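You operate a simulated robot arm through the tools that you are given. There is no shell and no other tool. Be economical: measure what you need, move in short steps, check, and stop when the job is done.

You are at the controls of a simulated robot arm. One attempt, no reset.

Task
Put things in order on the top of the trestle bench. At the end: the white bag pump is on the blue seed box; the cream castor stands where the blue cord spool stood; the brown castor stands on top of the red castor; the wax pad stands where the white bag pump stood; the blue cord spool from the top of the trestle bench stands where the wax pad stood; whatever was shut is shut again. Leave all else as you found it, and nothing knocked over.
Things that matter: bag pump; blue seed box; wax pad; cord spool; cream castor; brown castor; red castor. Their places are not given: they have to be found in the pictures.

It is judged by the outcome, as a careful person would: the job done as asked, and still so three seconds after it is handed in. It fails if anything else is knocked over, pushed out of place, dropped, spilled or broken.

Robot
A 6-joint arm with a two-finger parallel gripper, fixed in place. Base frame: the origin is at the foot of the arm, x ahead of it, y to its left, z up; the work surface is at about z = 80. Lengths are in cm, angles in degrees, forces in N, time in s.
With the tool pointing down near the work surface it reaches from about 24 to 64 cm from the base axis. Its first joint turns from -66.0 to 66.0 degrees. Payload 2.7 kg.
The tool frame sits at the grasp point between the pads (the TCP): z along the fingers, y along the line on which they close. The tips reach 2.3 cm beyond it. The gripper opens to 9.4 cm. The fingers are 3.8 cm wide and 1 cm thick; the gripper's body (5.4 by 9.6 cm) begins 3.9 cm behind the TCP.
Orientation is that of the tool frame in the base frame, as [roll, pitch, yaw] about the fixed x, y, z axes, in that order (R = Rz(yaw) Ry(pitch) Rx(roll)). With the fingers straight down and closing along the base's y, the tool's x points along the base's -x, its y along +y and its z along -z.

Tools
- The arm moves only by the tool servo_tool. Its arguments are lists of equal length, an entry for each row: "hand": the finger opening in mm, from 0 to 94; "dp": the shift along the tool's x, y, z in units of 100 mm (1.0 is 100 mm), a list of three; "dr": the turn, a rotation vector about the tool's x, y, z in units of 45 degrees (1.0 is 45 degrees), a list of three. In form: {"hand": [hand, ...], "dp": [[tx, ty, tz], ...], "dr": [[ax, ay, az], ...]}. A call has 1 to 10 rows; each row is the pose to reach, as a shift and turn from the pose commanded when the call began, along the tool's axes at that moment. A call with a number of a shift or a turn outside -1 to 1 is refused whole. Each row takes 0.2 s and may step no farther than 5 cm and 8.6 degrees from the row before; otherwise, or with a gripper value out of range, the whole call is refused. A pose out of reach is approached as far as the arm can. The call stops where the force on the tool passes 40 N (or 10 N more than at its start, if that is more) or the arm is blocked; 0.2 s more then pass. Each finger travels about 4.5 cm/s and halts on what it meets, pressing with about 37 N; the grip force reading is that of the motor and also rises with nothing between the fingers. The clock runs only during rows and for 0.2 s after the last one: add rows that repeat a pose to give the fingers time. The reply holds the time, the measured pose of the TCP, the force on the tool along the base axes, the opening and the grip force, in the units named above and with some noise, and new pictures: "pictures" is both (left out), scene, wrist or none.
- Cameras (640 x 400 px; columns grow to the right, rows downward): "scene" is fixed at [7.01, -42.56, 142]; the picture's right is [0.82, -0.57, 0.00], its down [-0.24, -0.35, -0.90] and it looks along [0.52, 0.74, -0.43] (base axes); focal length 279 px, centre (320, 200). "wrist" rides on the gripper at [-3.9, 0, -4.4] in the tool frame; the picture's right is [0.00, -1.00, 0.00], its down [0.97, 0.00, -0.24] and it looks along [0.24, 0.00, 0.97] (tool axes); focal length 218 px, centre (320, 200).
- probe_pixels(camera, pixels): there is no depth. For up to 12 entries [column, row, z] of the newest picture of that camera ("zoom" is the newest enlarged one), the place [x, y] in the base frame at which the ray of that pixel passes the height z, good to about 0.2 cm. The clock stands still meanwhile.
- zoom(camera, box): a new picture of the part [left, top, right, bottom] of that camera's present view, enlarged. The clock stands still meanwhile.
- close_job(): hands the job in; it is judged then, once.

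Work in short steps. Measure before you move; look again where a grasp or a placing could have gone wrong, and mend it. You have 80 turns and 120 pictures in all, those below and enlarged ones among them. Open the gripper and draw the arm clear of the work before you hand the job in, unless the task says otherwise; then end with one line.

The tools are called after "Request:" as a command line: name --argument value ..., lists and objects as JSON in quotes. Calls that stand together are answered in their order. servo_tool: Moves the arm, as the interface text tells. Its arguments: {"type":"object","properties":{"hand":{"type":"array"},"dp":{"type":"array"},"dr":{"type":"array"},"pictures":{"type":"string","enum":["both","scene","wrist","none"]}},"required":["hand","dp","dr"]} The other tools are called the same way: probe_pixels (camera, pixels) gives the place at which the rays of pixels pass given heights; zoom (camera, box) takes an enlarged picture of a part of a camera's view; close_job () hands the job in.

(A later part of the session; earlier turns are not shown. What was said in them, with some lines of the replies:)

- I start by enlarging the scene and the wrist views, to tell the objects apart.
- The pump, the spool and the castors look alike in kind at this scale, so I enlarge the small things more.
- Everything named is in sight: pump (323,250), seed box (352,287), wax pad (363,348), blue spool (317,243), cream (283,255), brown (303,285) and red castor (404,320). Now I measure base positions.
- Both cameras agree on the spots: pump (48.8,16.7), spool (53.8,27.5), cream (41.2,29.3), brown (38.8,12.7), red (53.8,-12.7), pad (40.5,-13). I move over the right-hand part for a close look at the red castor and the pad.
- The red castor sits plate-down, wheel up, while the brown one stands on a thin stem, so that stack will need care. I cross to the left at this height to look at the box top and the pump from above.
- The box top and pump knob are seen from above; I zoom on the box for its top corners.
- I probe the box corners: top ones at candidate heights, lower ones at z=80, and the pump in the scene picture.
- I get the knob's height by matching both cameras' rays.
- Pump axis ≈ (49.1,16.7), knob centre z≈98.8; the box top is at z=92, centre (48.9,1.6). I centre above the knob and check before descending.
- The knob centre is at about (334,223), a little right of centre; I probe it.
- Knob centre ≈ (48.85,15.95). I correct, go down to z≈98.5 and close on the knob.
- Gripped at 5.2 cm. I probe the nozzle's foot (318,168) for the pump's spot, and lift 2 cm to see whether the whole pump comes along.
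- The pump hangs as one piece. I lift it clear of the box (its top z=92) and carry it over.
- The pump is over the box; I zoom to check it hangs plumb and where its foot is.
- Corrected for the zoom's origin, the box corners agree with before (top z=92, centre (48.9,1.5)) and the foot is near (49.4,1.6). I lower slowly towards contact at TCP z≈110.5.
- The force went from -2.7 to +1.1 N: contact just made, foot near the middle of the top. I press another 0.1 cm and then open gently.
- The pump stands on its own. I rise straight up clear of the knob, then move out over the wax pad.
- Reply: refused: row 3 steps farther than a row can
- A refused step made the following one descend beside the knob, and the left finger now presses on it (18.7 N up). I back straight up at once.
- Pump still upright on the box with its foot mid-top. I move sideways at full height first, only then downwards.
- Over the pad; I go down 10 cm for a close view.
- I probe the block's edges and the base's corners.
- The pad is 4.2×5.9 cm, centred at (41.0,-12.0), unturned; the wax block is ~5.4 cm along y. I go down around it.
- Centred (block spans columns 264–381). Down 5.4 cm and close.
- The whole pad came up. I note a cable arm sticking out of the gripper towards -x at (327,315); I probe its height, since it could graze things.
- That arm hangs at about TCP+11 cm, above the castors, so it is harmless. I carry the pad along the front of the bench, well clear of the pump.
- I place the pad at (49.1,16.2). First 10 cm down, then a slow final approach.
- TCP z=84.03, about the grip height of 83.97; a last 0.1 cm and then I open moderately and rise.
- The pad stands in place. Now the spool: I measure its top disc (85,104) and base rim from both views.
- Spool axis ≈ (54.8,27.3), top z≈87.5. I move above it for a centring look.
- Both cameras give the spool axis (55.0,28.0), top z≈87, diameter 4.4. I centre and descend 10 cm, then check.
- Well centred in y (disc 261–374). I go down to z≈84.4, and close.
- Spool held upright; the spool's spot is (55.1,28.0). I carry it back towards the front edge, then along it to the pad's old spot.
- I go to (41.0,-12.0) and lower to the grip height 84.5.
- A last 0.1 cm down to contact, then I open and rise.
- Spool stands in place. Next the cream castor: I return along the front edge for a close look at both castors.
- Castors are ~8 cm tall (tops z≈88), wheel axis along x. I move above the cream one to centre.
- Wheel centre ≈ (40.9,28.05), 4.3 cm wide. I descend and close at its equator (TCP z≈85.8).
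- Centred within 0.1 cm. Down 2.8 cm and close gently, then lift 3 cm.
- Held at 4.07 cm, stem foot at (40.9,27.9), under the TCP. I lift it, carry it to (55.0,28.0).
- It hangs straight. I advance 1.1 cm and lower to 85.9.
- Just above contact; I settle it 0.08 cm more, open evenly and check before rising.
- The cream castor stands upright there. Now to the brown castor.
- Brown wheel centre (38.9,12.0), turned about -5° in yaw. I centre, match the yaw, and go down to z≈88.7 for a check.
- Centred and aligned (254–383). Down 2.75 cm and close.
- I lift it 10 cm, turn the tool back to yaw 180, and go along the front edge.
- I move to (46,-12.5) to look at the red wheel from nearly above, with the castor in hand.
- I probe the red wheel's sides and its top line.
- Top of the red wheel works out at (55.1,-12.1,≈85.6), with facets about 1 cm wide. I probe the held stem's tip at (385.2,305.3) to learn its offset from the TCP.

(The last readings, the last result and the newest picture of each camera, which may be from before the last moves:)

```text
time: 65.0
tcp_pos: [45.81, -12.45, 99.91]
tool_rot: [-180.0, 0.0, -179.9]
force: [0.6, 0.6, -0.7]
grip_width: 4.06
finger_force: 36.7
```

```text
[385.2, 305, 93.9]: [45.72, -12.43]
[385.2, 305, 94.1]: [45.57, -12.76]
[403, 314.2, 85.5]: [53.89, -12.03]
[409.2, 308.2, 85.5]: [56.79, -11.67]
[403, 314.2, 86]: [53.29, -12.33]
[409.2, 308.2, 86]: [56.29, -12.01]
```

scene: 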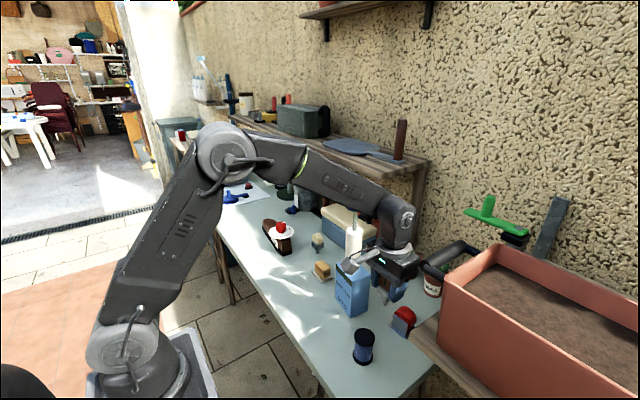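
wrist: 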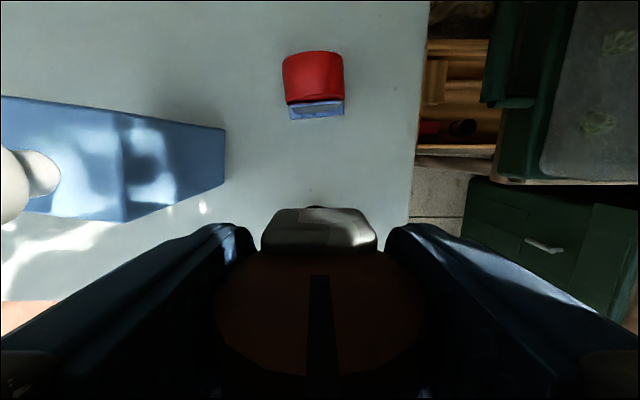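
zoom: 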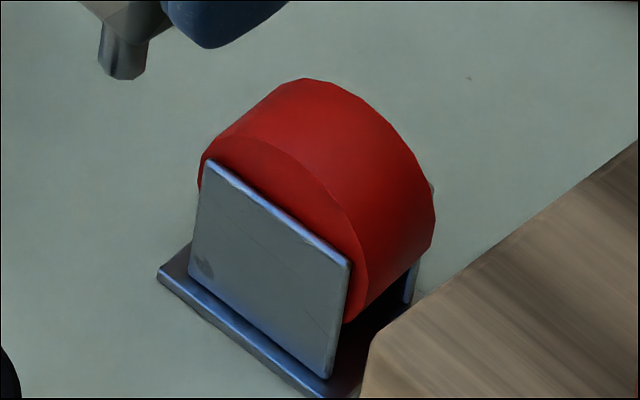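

Stem is right under the TCP; the wheel apex is (55.05,-12.05,85.7). I move over it and down to z≈93.5, leaving ~1.8 cm gap.

Request:
servo_tool --hand '[30, 30, 30, 30, 30, 30]' --dp '[[-0.3, 0.04, 0], [-0.6, 0.04, 0], [-0.92, 0.04, 0], [-0.922, 0.04, 0.3], [-0.922, 0.04, 0.6], [-0.922, 0.04, 0.62]]' --dr '[[0, 0, 0], [0, 0, 0], [0, 0, 0], [0, 0, 0], [0, 0, 0], [0, 0, 0]]' --pictures "both"

Request:
zoom --camera "scene" --box '[375, 278, 435, 338]'

```text
time: 66.4
tcp_pos: [55.06, -12.17, 93.81]
tool_rot: [-180.0, 0.0, 180.0]
force: [-0.2, 0.2, -0.3]
grip_width: 4.07
finger_force: 37.5
```

scene: 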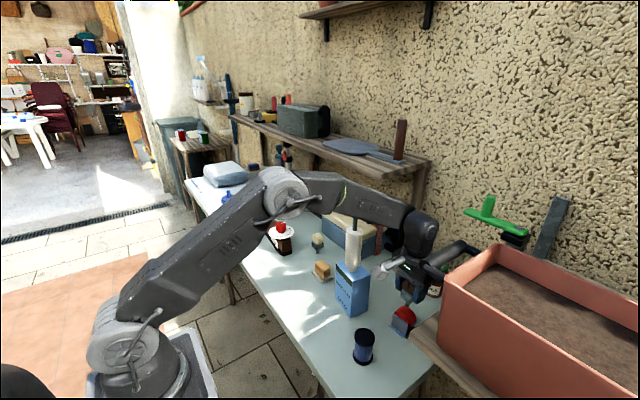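
wrist: 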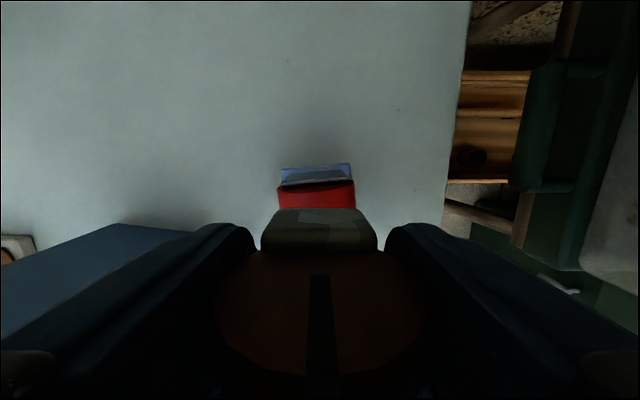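

```text
6.67 times, centred on (405, 308) of scene
```

zoom: 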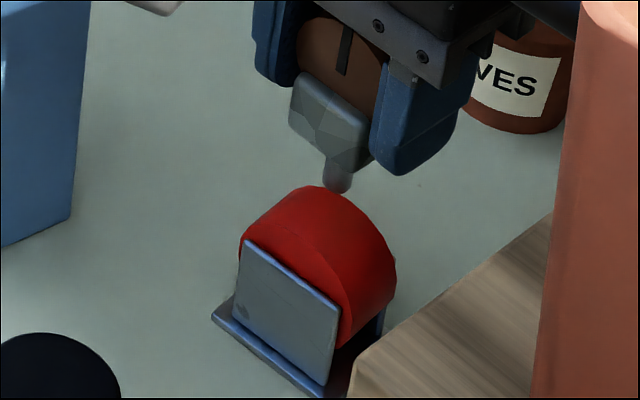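

Aligned within ~0.1 cm (red 277–355, bracket 261–377). I lower slowly, watching the force.

Request:
servo_tool --hand '[30, 30, 30, 30, 30]' --dp '[[0, 0.01, 0.08], [0, 0.01, 0.15], [0, 0.01, 0.18], [0, 0.01, 0.19], [0, 0.01, 0.19]]' --dr '[[0, 0, 0], [0, 0, 0], [0, 0, 0], [0, 0, 0], [0, 0, 0]]' --pictures "scene"

Request:
zoom --camera "scene" --box '[375, 278, 435, 338]'

```text
time: 67.6
tcp_pos: [55.12, -12.09, 91.94]
tool_rot: [180.0, 0.1, -180.0]
force: [0.2, 1.0, 3.3]
grip_width: 4.08
finger_force: 37.1
```

scene: 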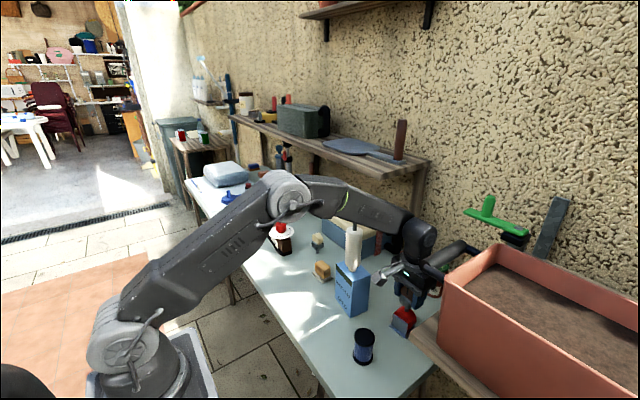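

```text
6.67 times, centred on (405, 308) of scene
```

zoom: 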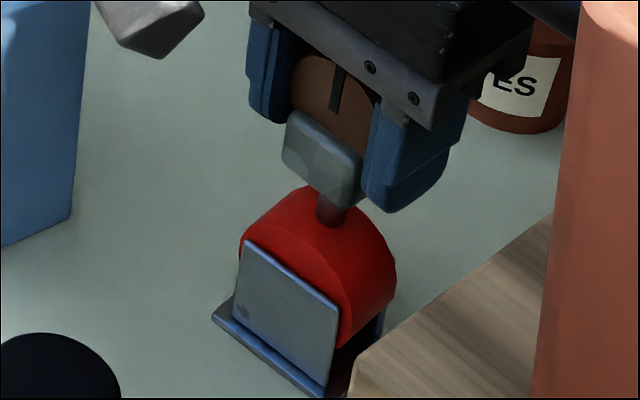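

Contact: +3.3 N, stem foot in the middle of the wheel top (331,225 in the zoom). I open just a few millimetres, so the fingers would catch it if it leans.

Request:
servo_tool --hand '[40, 42, 44, 46, 46, 46]' --dp '[[0, 0, 0], [0, 0, 0], [0, 0, 0], [0, 0, 0], [0, 0, 0], [0, 0, 0]]' --dr '[[0, 0, 0], [0, 0, 0], [0, 0, 0], [0, 0, 0], [0, 0, 0], [0, 0, 0]]' --pictures "both"

Request:
zoom --camera "scene" --box '[375, 278, 435, 338]'

```text
time: 69.0
tcp_pos: [55.05, -12.14, 91.85]
tool_rot: [-180.0, 0.0, 180.0]
force: [0.4, 0.4, 0.8]
grip_width: 4.61
finger_force: 0.1
```

scene: 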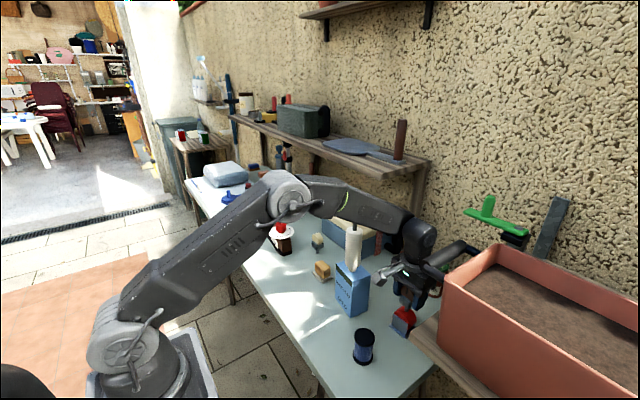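
wrist: 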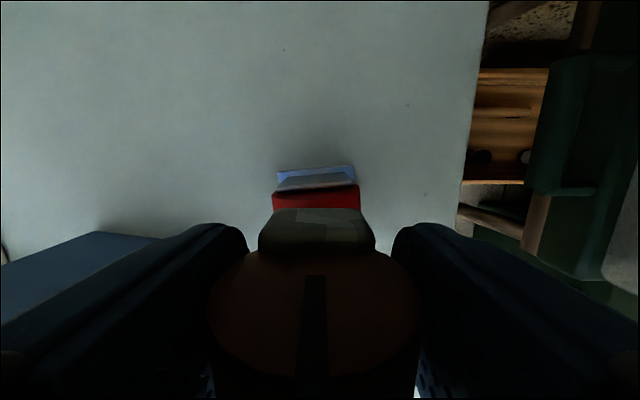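

```text
6.67 times, centred on (405, 308) of scene
```

zoom: 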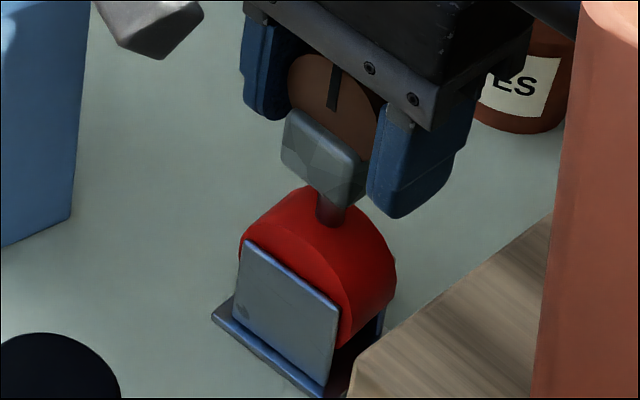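

It moved about 0.1 cm to the left in the wrist view, short of touching the finger. I wait two seconds to see whether it creeps.

Request:
servo_tool --hand '[46, 46, 46, 46, 46, 46, 46, 46, 46, 46]' --dp '[[0, 0, 0], [0, 0, 0], [0, 0, 0], [0, 0, 0], [0, 0, 0], [0, 0, 0], [0, 0, 0], [0, 0, 0], [0, 0, 0], [0, 0, 0]]' --dr '[[0, 0, 0], [0, 0, 0], [0, 0, 0], [0, 0, 0], [0, 0, 0], [0, 0, 0], [0, 0, 0], [0, 0, 0], [0, 0, 0], [0, 0, 0]]' --pictures "wrist"

```text
time: 71.2
tcp_pos: [55.1, -12.05, 91.8]
tool_rot: [179.9, 0.0, 180.0]
force: [-0.3, 0.5, 0.0]
grip_width: 4.61
finger_force: 0.0
```

wrist: 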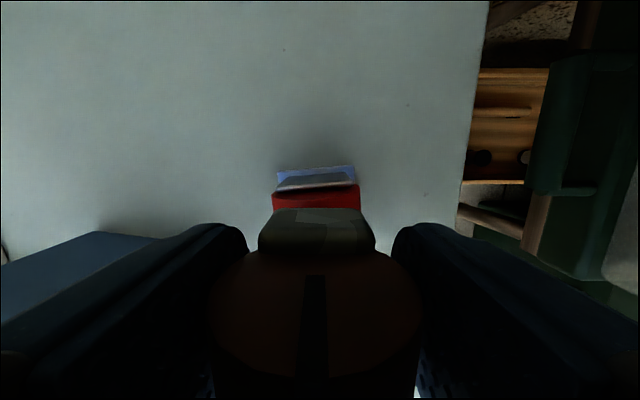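

No creep. I open a little more, to 5.4 cm, and look again.

Request:
servo_tool --hand '[48, 50, 52, 54, 54, 54, 54, 54]' --dp '[[0, 0, 0], [0, 0, 0], [0, 0, 0], [0, 0, 0], [0, 0, 0], [0, 0, 0], [0, 0, 0], [0, 0, 0]]' --dr '[[0, 0, 0], [0, 0, 0], [0, 0, 0], [0, 0, 0], [0, 0, 0], [0, 0, 0], [0, 0, 0], [0, 0, 0]]' --pictures "both"

Request:
zoom --camera "scene" --box '[375, 278, 435, 338]'

```text
time: 73.0
tcp_pos: [55.09, -12.14, 91.81]
tool_rot: [180.0, 0.0, -180.0]
force: [0.5, 0.3, -0.5]
grip_width: 5.4
finger_force: 0.1
```

scene: 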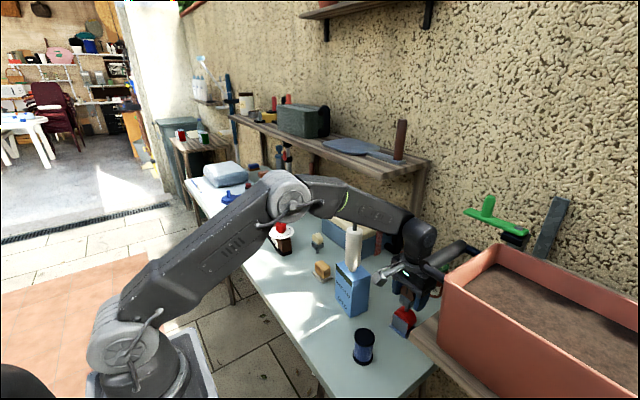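
wrist: 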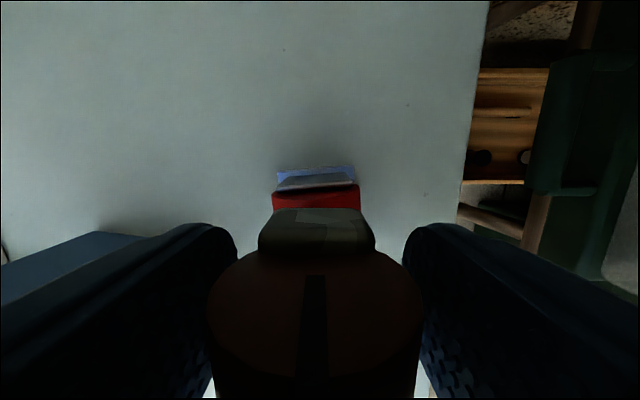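

```text
6.67 times, centred on (405, 308) of scene
```

zoom: 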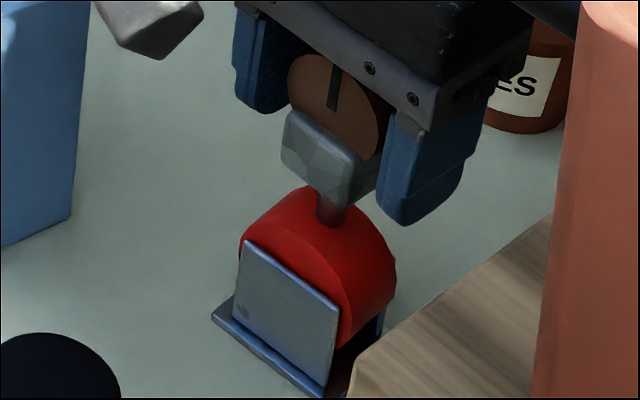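

It did not follow the fingers, so it stands free. I open to 7.5 cm and rise straight up.

Request:
servo_tool --hand '[60, 66, 74, 75, 75]' --dp '[[0, 0, 0], [0, 0, 0], [0, 0, 0], [0, 0, 0], [0, 0, 0]]' --dr '[[0, 0, 0], [0, 0, 0], [0, 0, 0], [0, 0, 0], [0, 0, 0]]' --pictures "none"

Request:
servo_tool --hand '[75, 75, 75, 75, 75]' --dp '[[0, 0, -0.15], [0, 0, -0.35], [0, 0, -0.6], [0, 0, -0.85], [0, 0, -1]]' --dr '[[0, 0, 0], [0, 0, 0], [0, 0, 0], [0, 0, 0], [0, 0, 0]]' --pictures "both"

Request:
zoom --camera "scene" --box '[365, 260, 445, 340]'

```text
time: 74.2
tcp_pos: [55.06, -12.22, 91.98]
tool_rot: [179.9, 0.0, -180.0]
force: [0.1, -0.4, 0.5]
grip_width: 7.49
finger_force: 0.2
```

```text
time: 75.4
tcp_pos: [55.13, -11.95, 101.85]
tool_rot: [180.0, 0.0, -180.0]
force: [-0.6, 0.2, -0.1]
grip_width: 7.48
finger_force: 0.1
```

scene: 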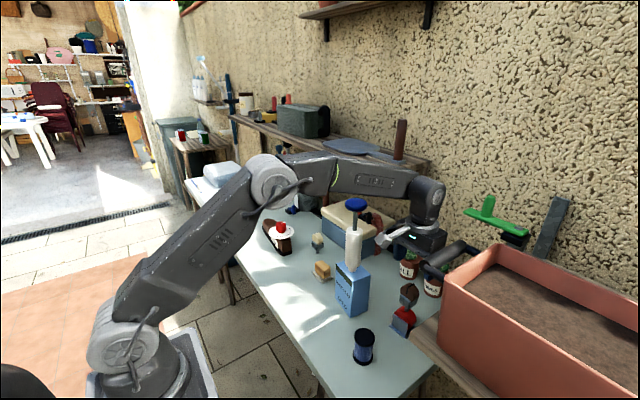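
wrist: 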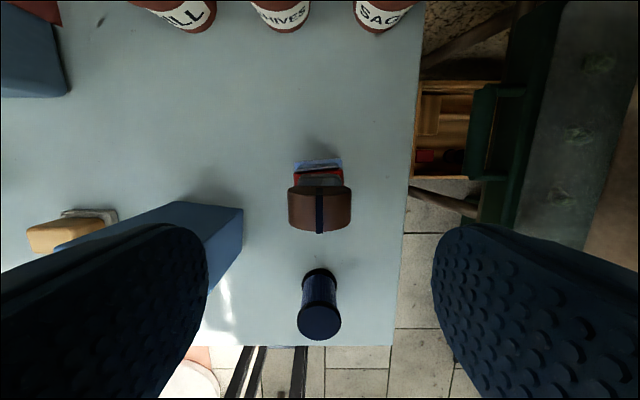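

```text
5.00 times, centred on (405, 300) of scene
```

zoom: 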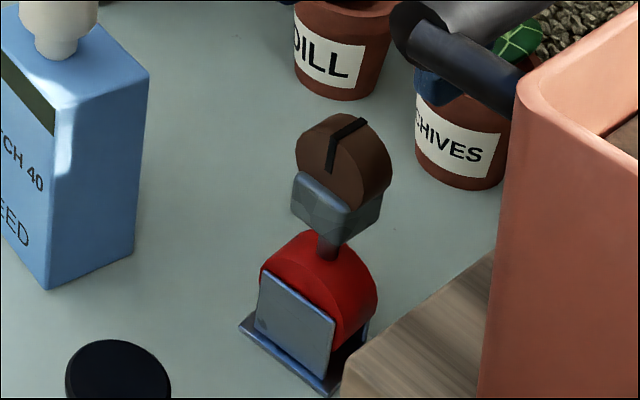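

The brown castor stands on the red one. I rise further and draw the arm back clear of everything.

Request:
servo_tool --hand '[75, 75, 75]' --dp '[[0, 0, -0.35], [0, 0, -0.7], [0, 0, -1]]' --dr '[[0, 0, 0], [0, 0, 0], [0, 0, 0]]' --pictures "none"

Request:
servo_tool --hand '[75, 75, 75, 75]' --dp '[[0.3, 0, -0.2], [0.6, 0, -0.4], [0.9, 0, -0.6], [1, 0, -0.8]]' --dr '[[0, 0, 0], [0, 0, 0], [0, 0, 0], [0, 0, 0]]' --pictures "none"

Request:
servo_tool --hand '[75, 75, 75, 75]' --dp '[[0.3, 0, 0], [0.6, 0, 0], [0.9, 0, 0], [0.9, 0, 0]]' --dr '[[0, 0, 0], [0, 0, 0], [0, 0, 0], [0, 0, 0]]' --pictures "both"

Request:
zoom --camera "scene" --box '[240, 190, 440, 390]'

```text
time: 76.2
tcp_pos: [55.06, -12.03, 111.68]
tool_rot: [179.9, 0.0, -180.0]
force: [0.4, 0.4, -0.7]
grip_width: 7.5
finger_force: 0.2
```

```text
time: 77.2
tcp_pos: [44.98, -12.21, 119.77]
tool_rot: [-180.0, 0.0, -180.0]
force: [-0.3, -0.7, 0.0]
grip_width: 7.48
finger_force: 0.0
```

```text
time: 78.2
tcp_pos: [35.99, -11.94, 119.76]
tool_rot: [-179.9, 0.0, -179.9]
force: [0.0, 0.6, -0.2]
grip_width: 7.48
finger_force: 0.1
```

scene: 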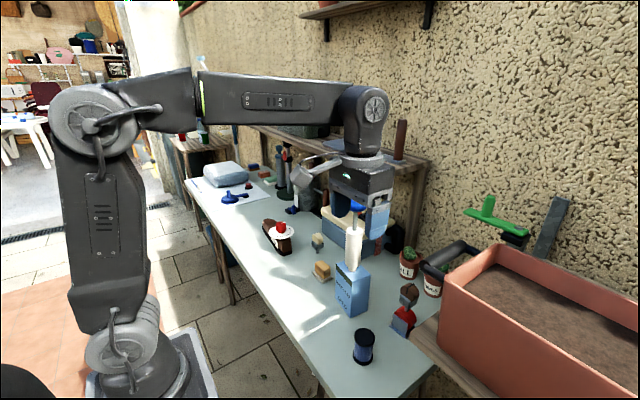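
wrist: 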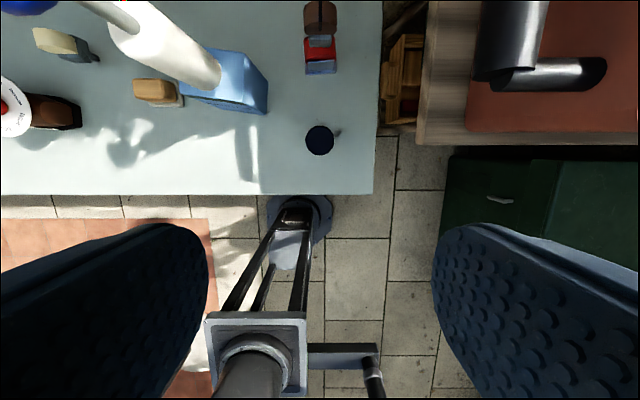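

```text
2.00 times, centred on (340, 290) of scene
```

zoom: 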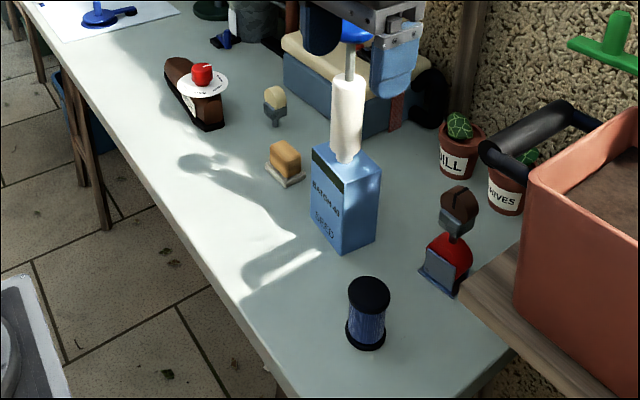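

All items stand where asked, the pump and brown castor are steady and the arm is clear; nothing was opened. I hand the job in.

Request:
close_job

```text
The job is handed in.
```

The job is handed in with all five items where you asked and standing upright, and nothing had to be opened. One slip: a finger briefly pressed on the pump's knob when I drew back, but the pump stayed upright on the seed box.
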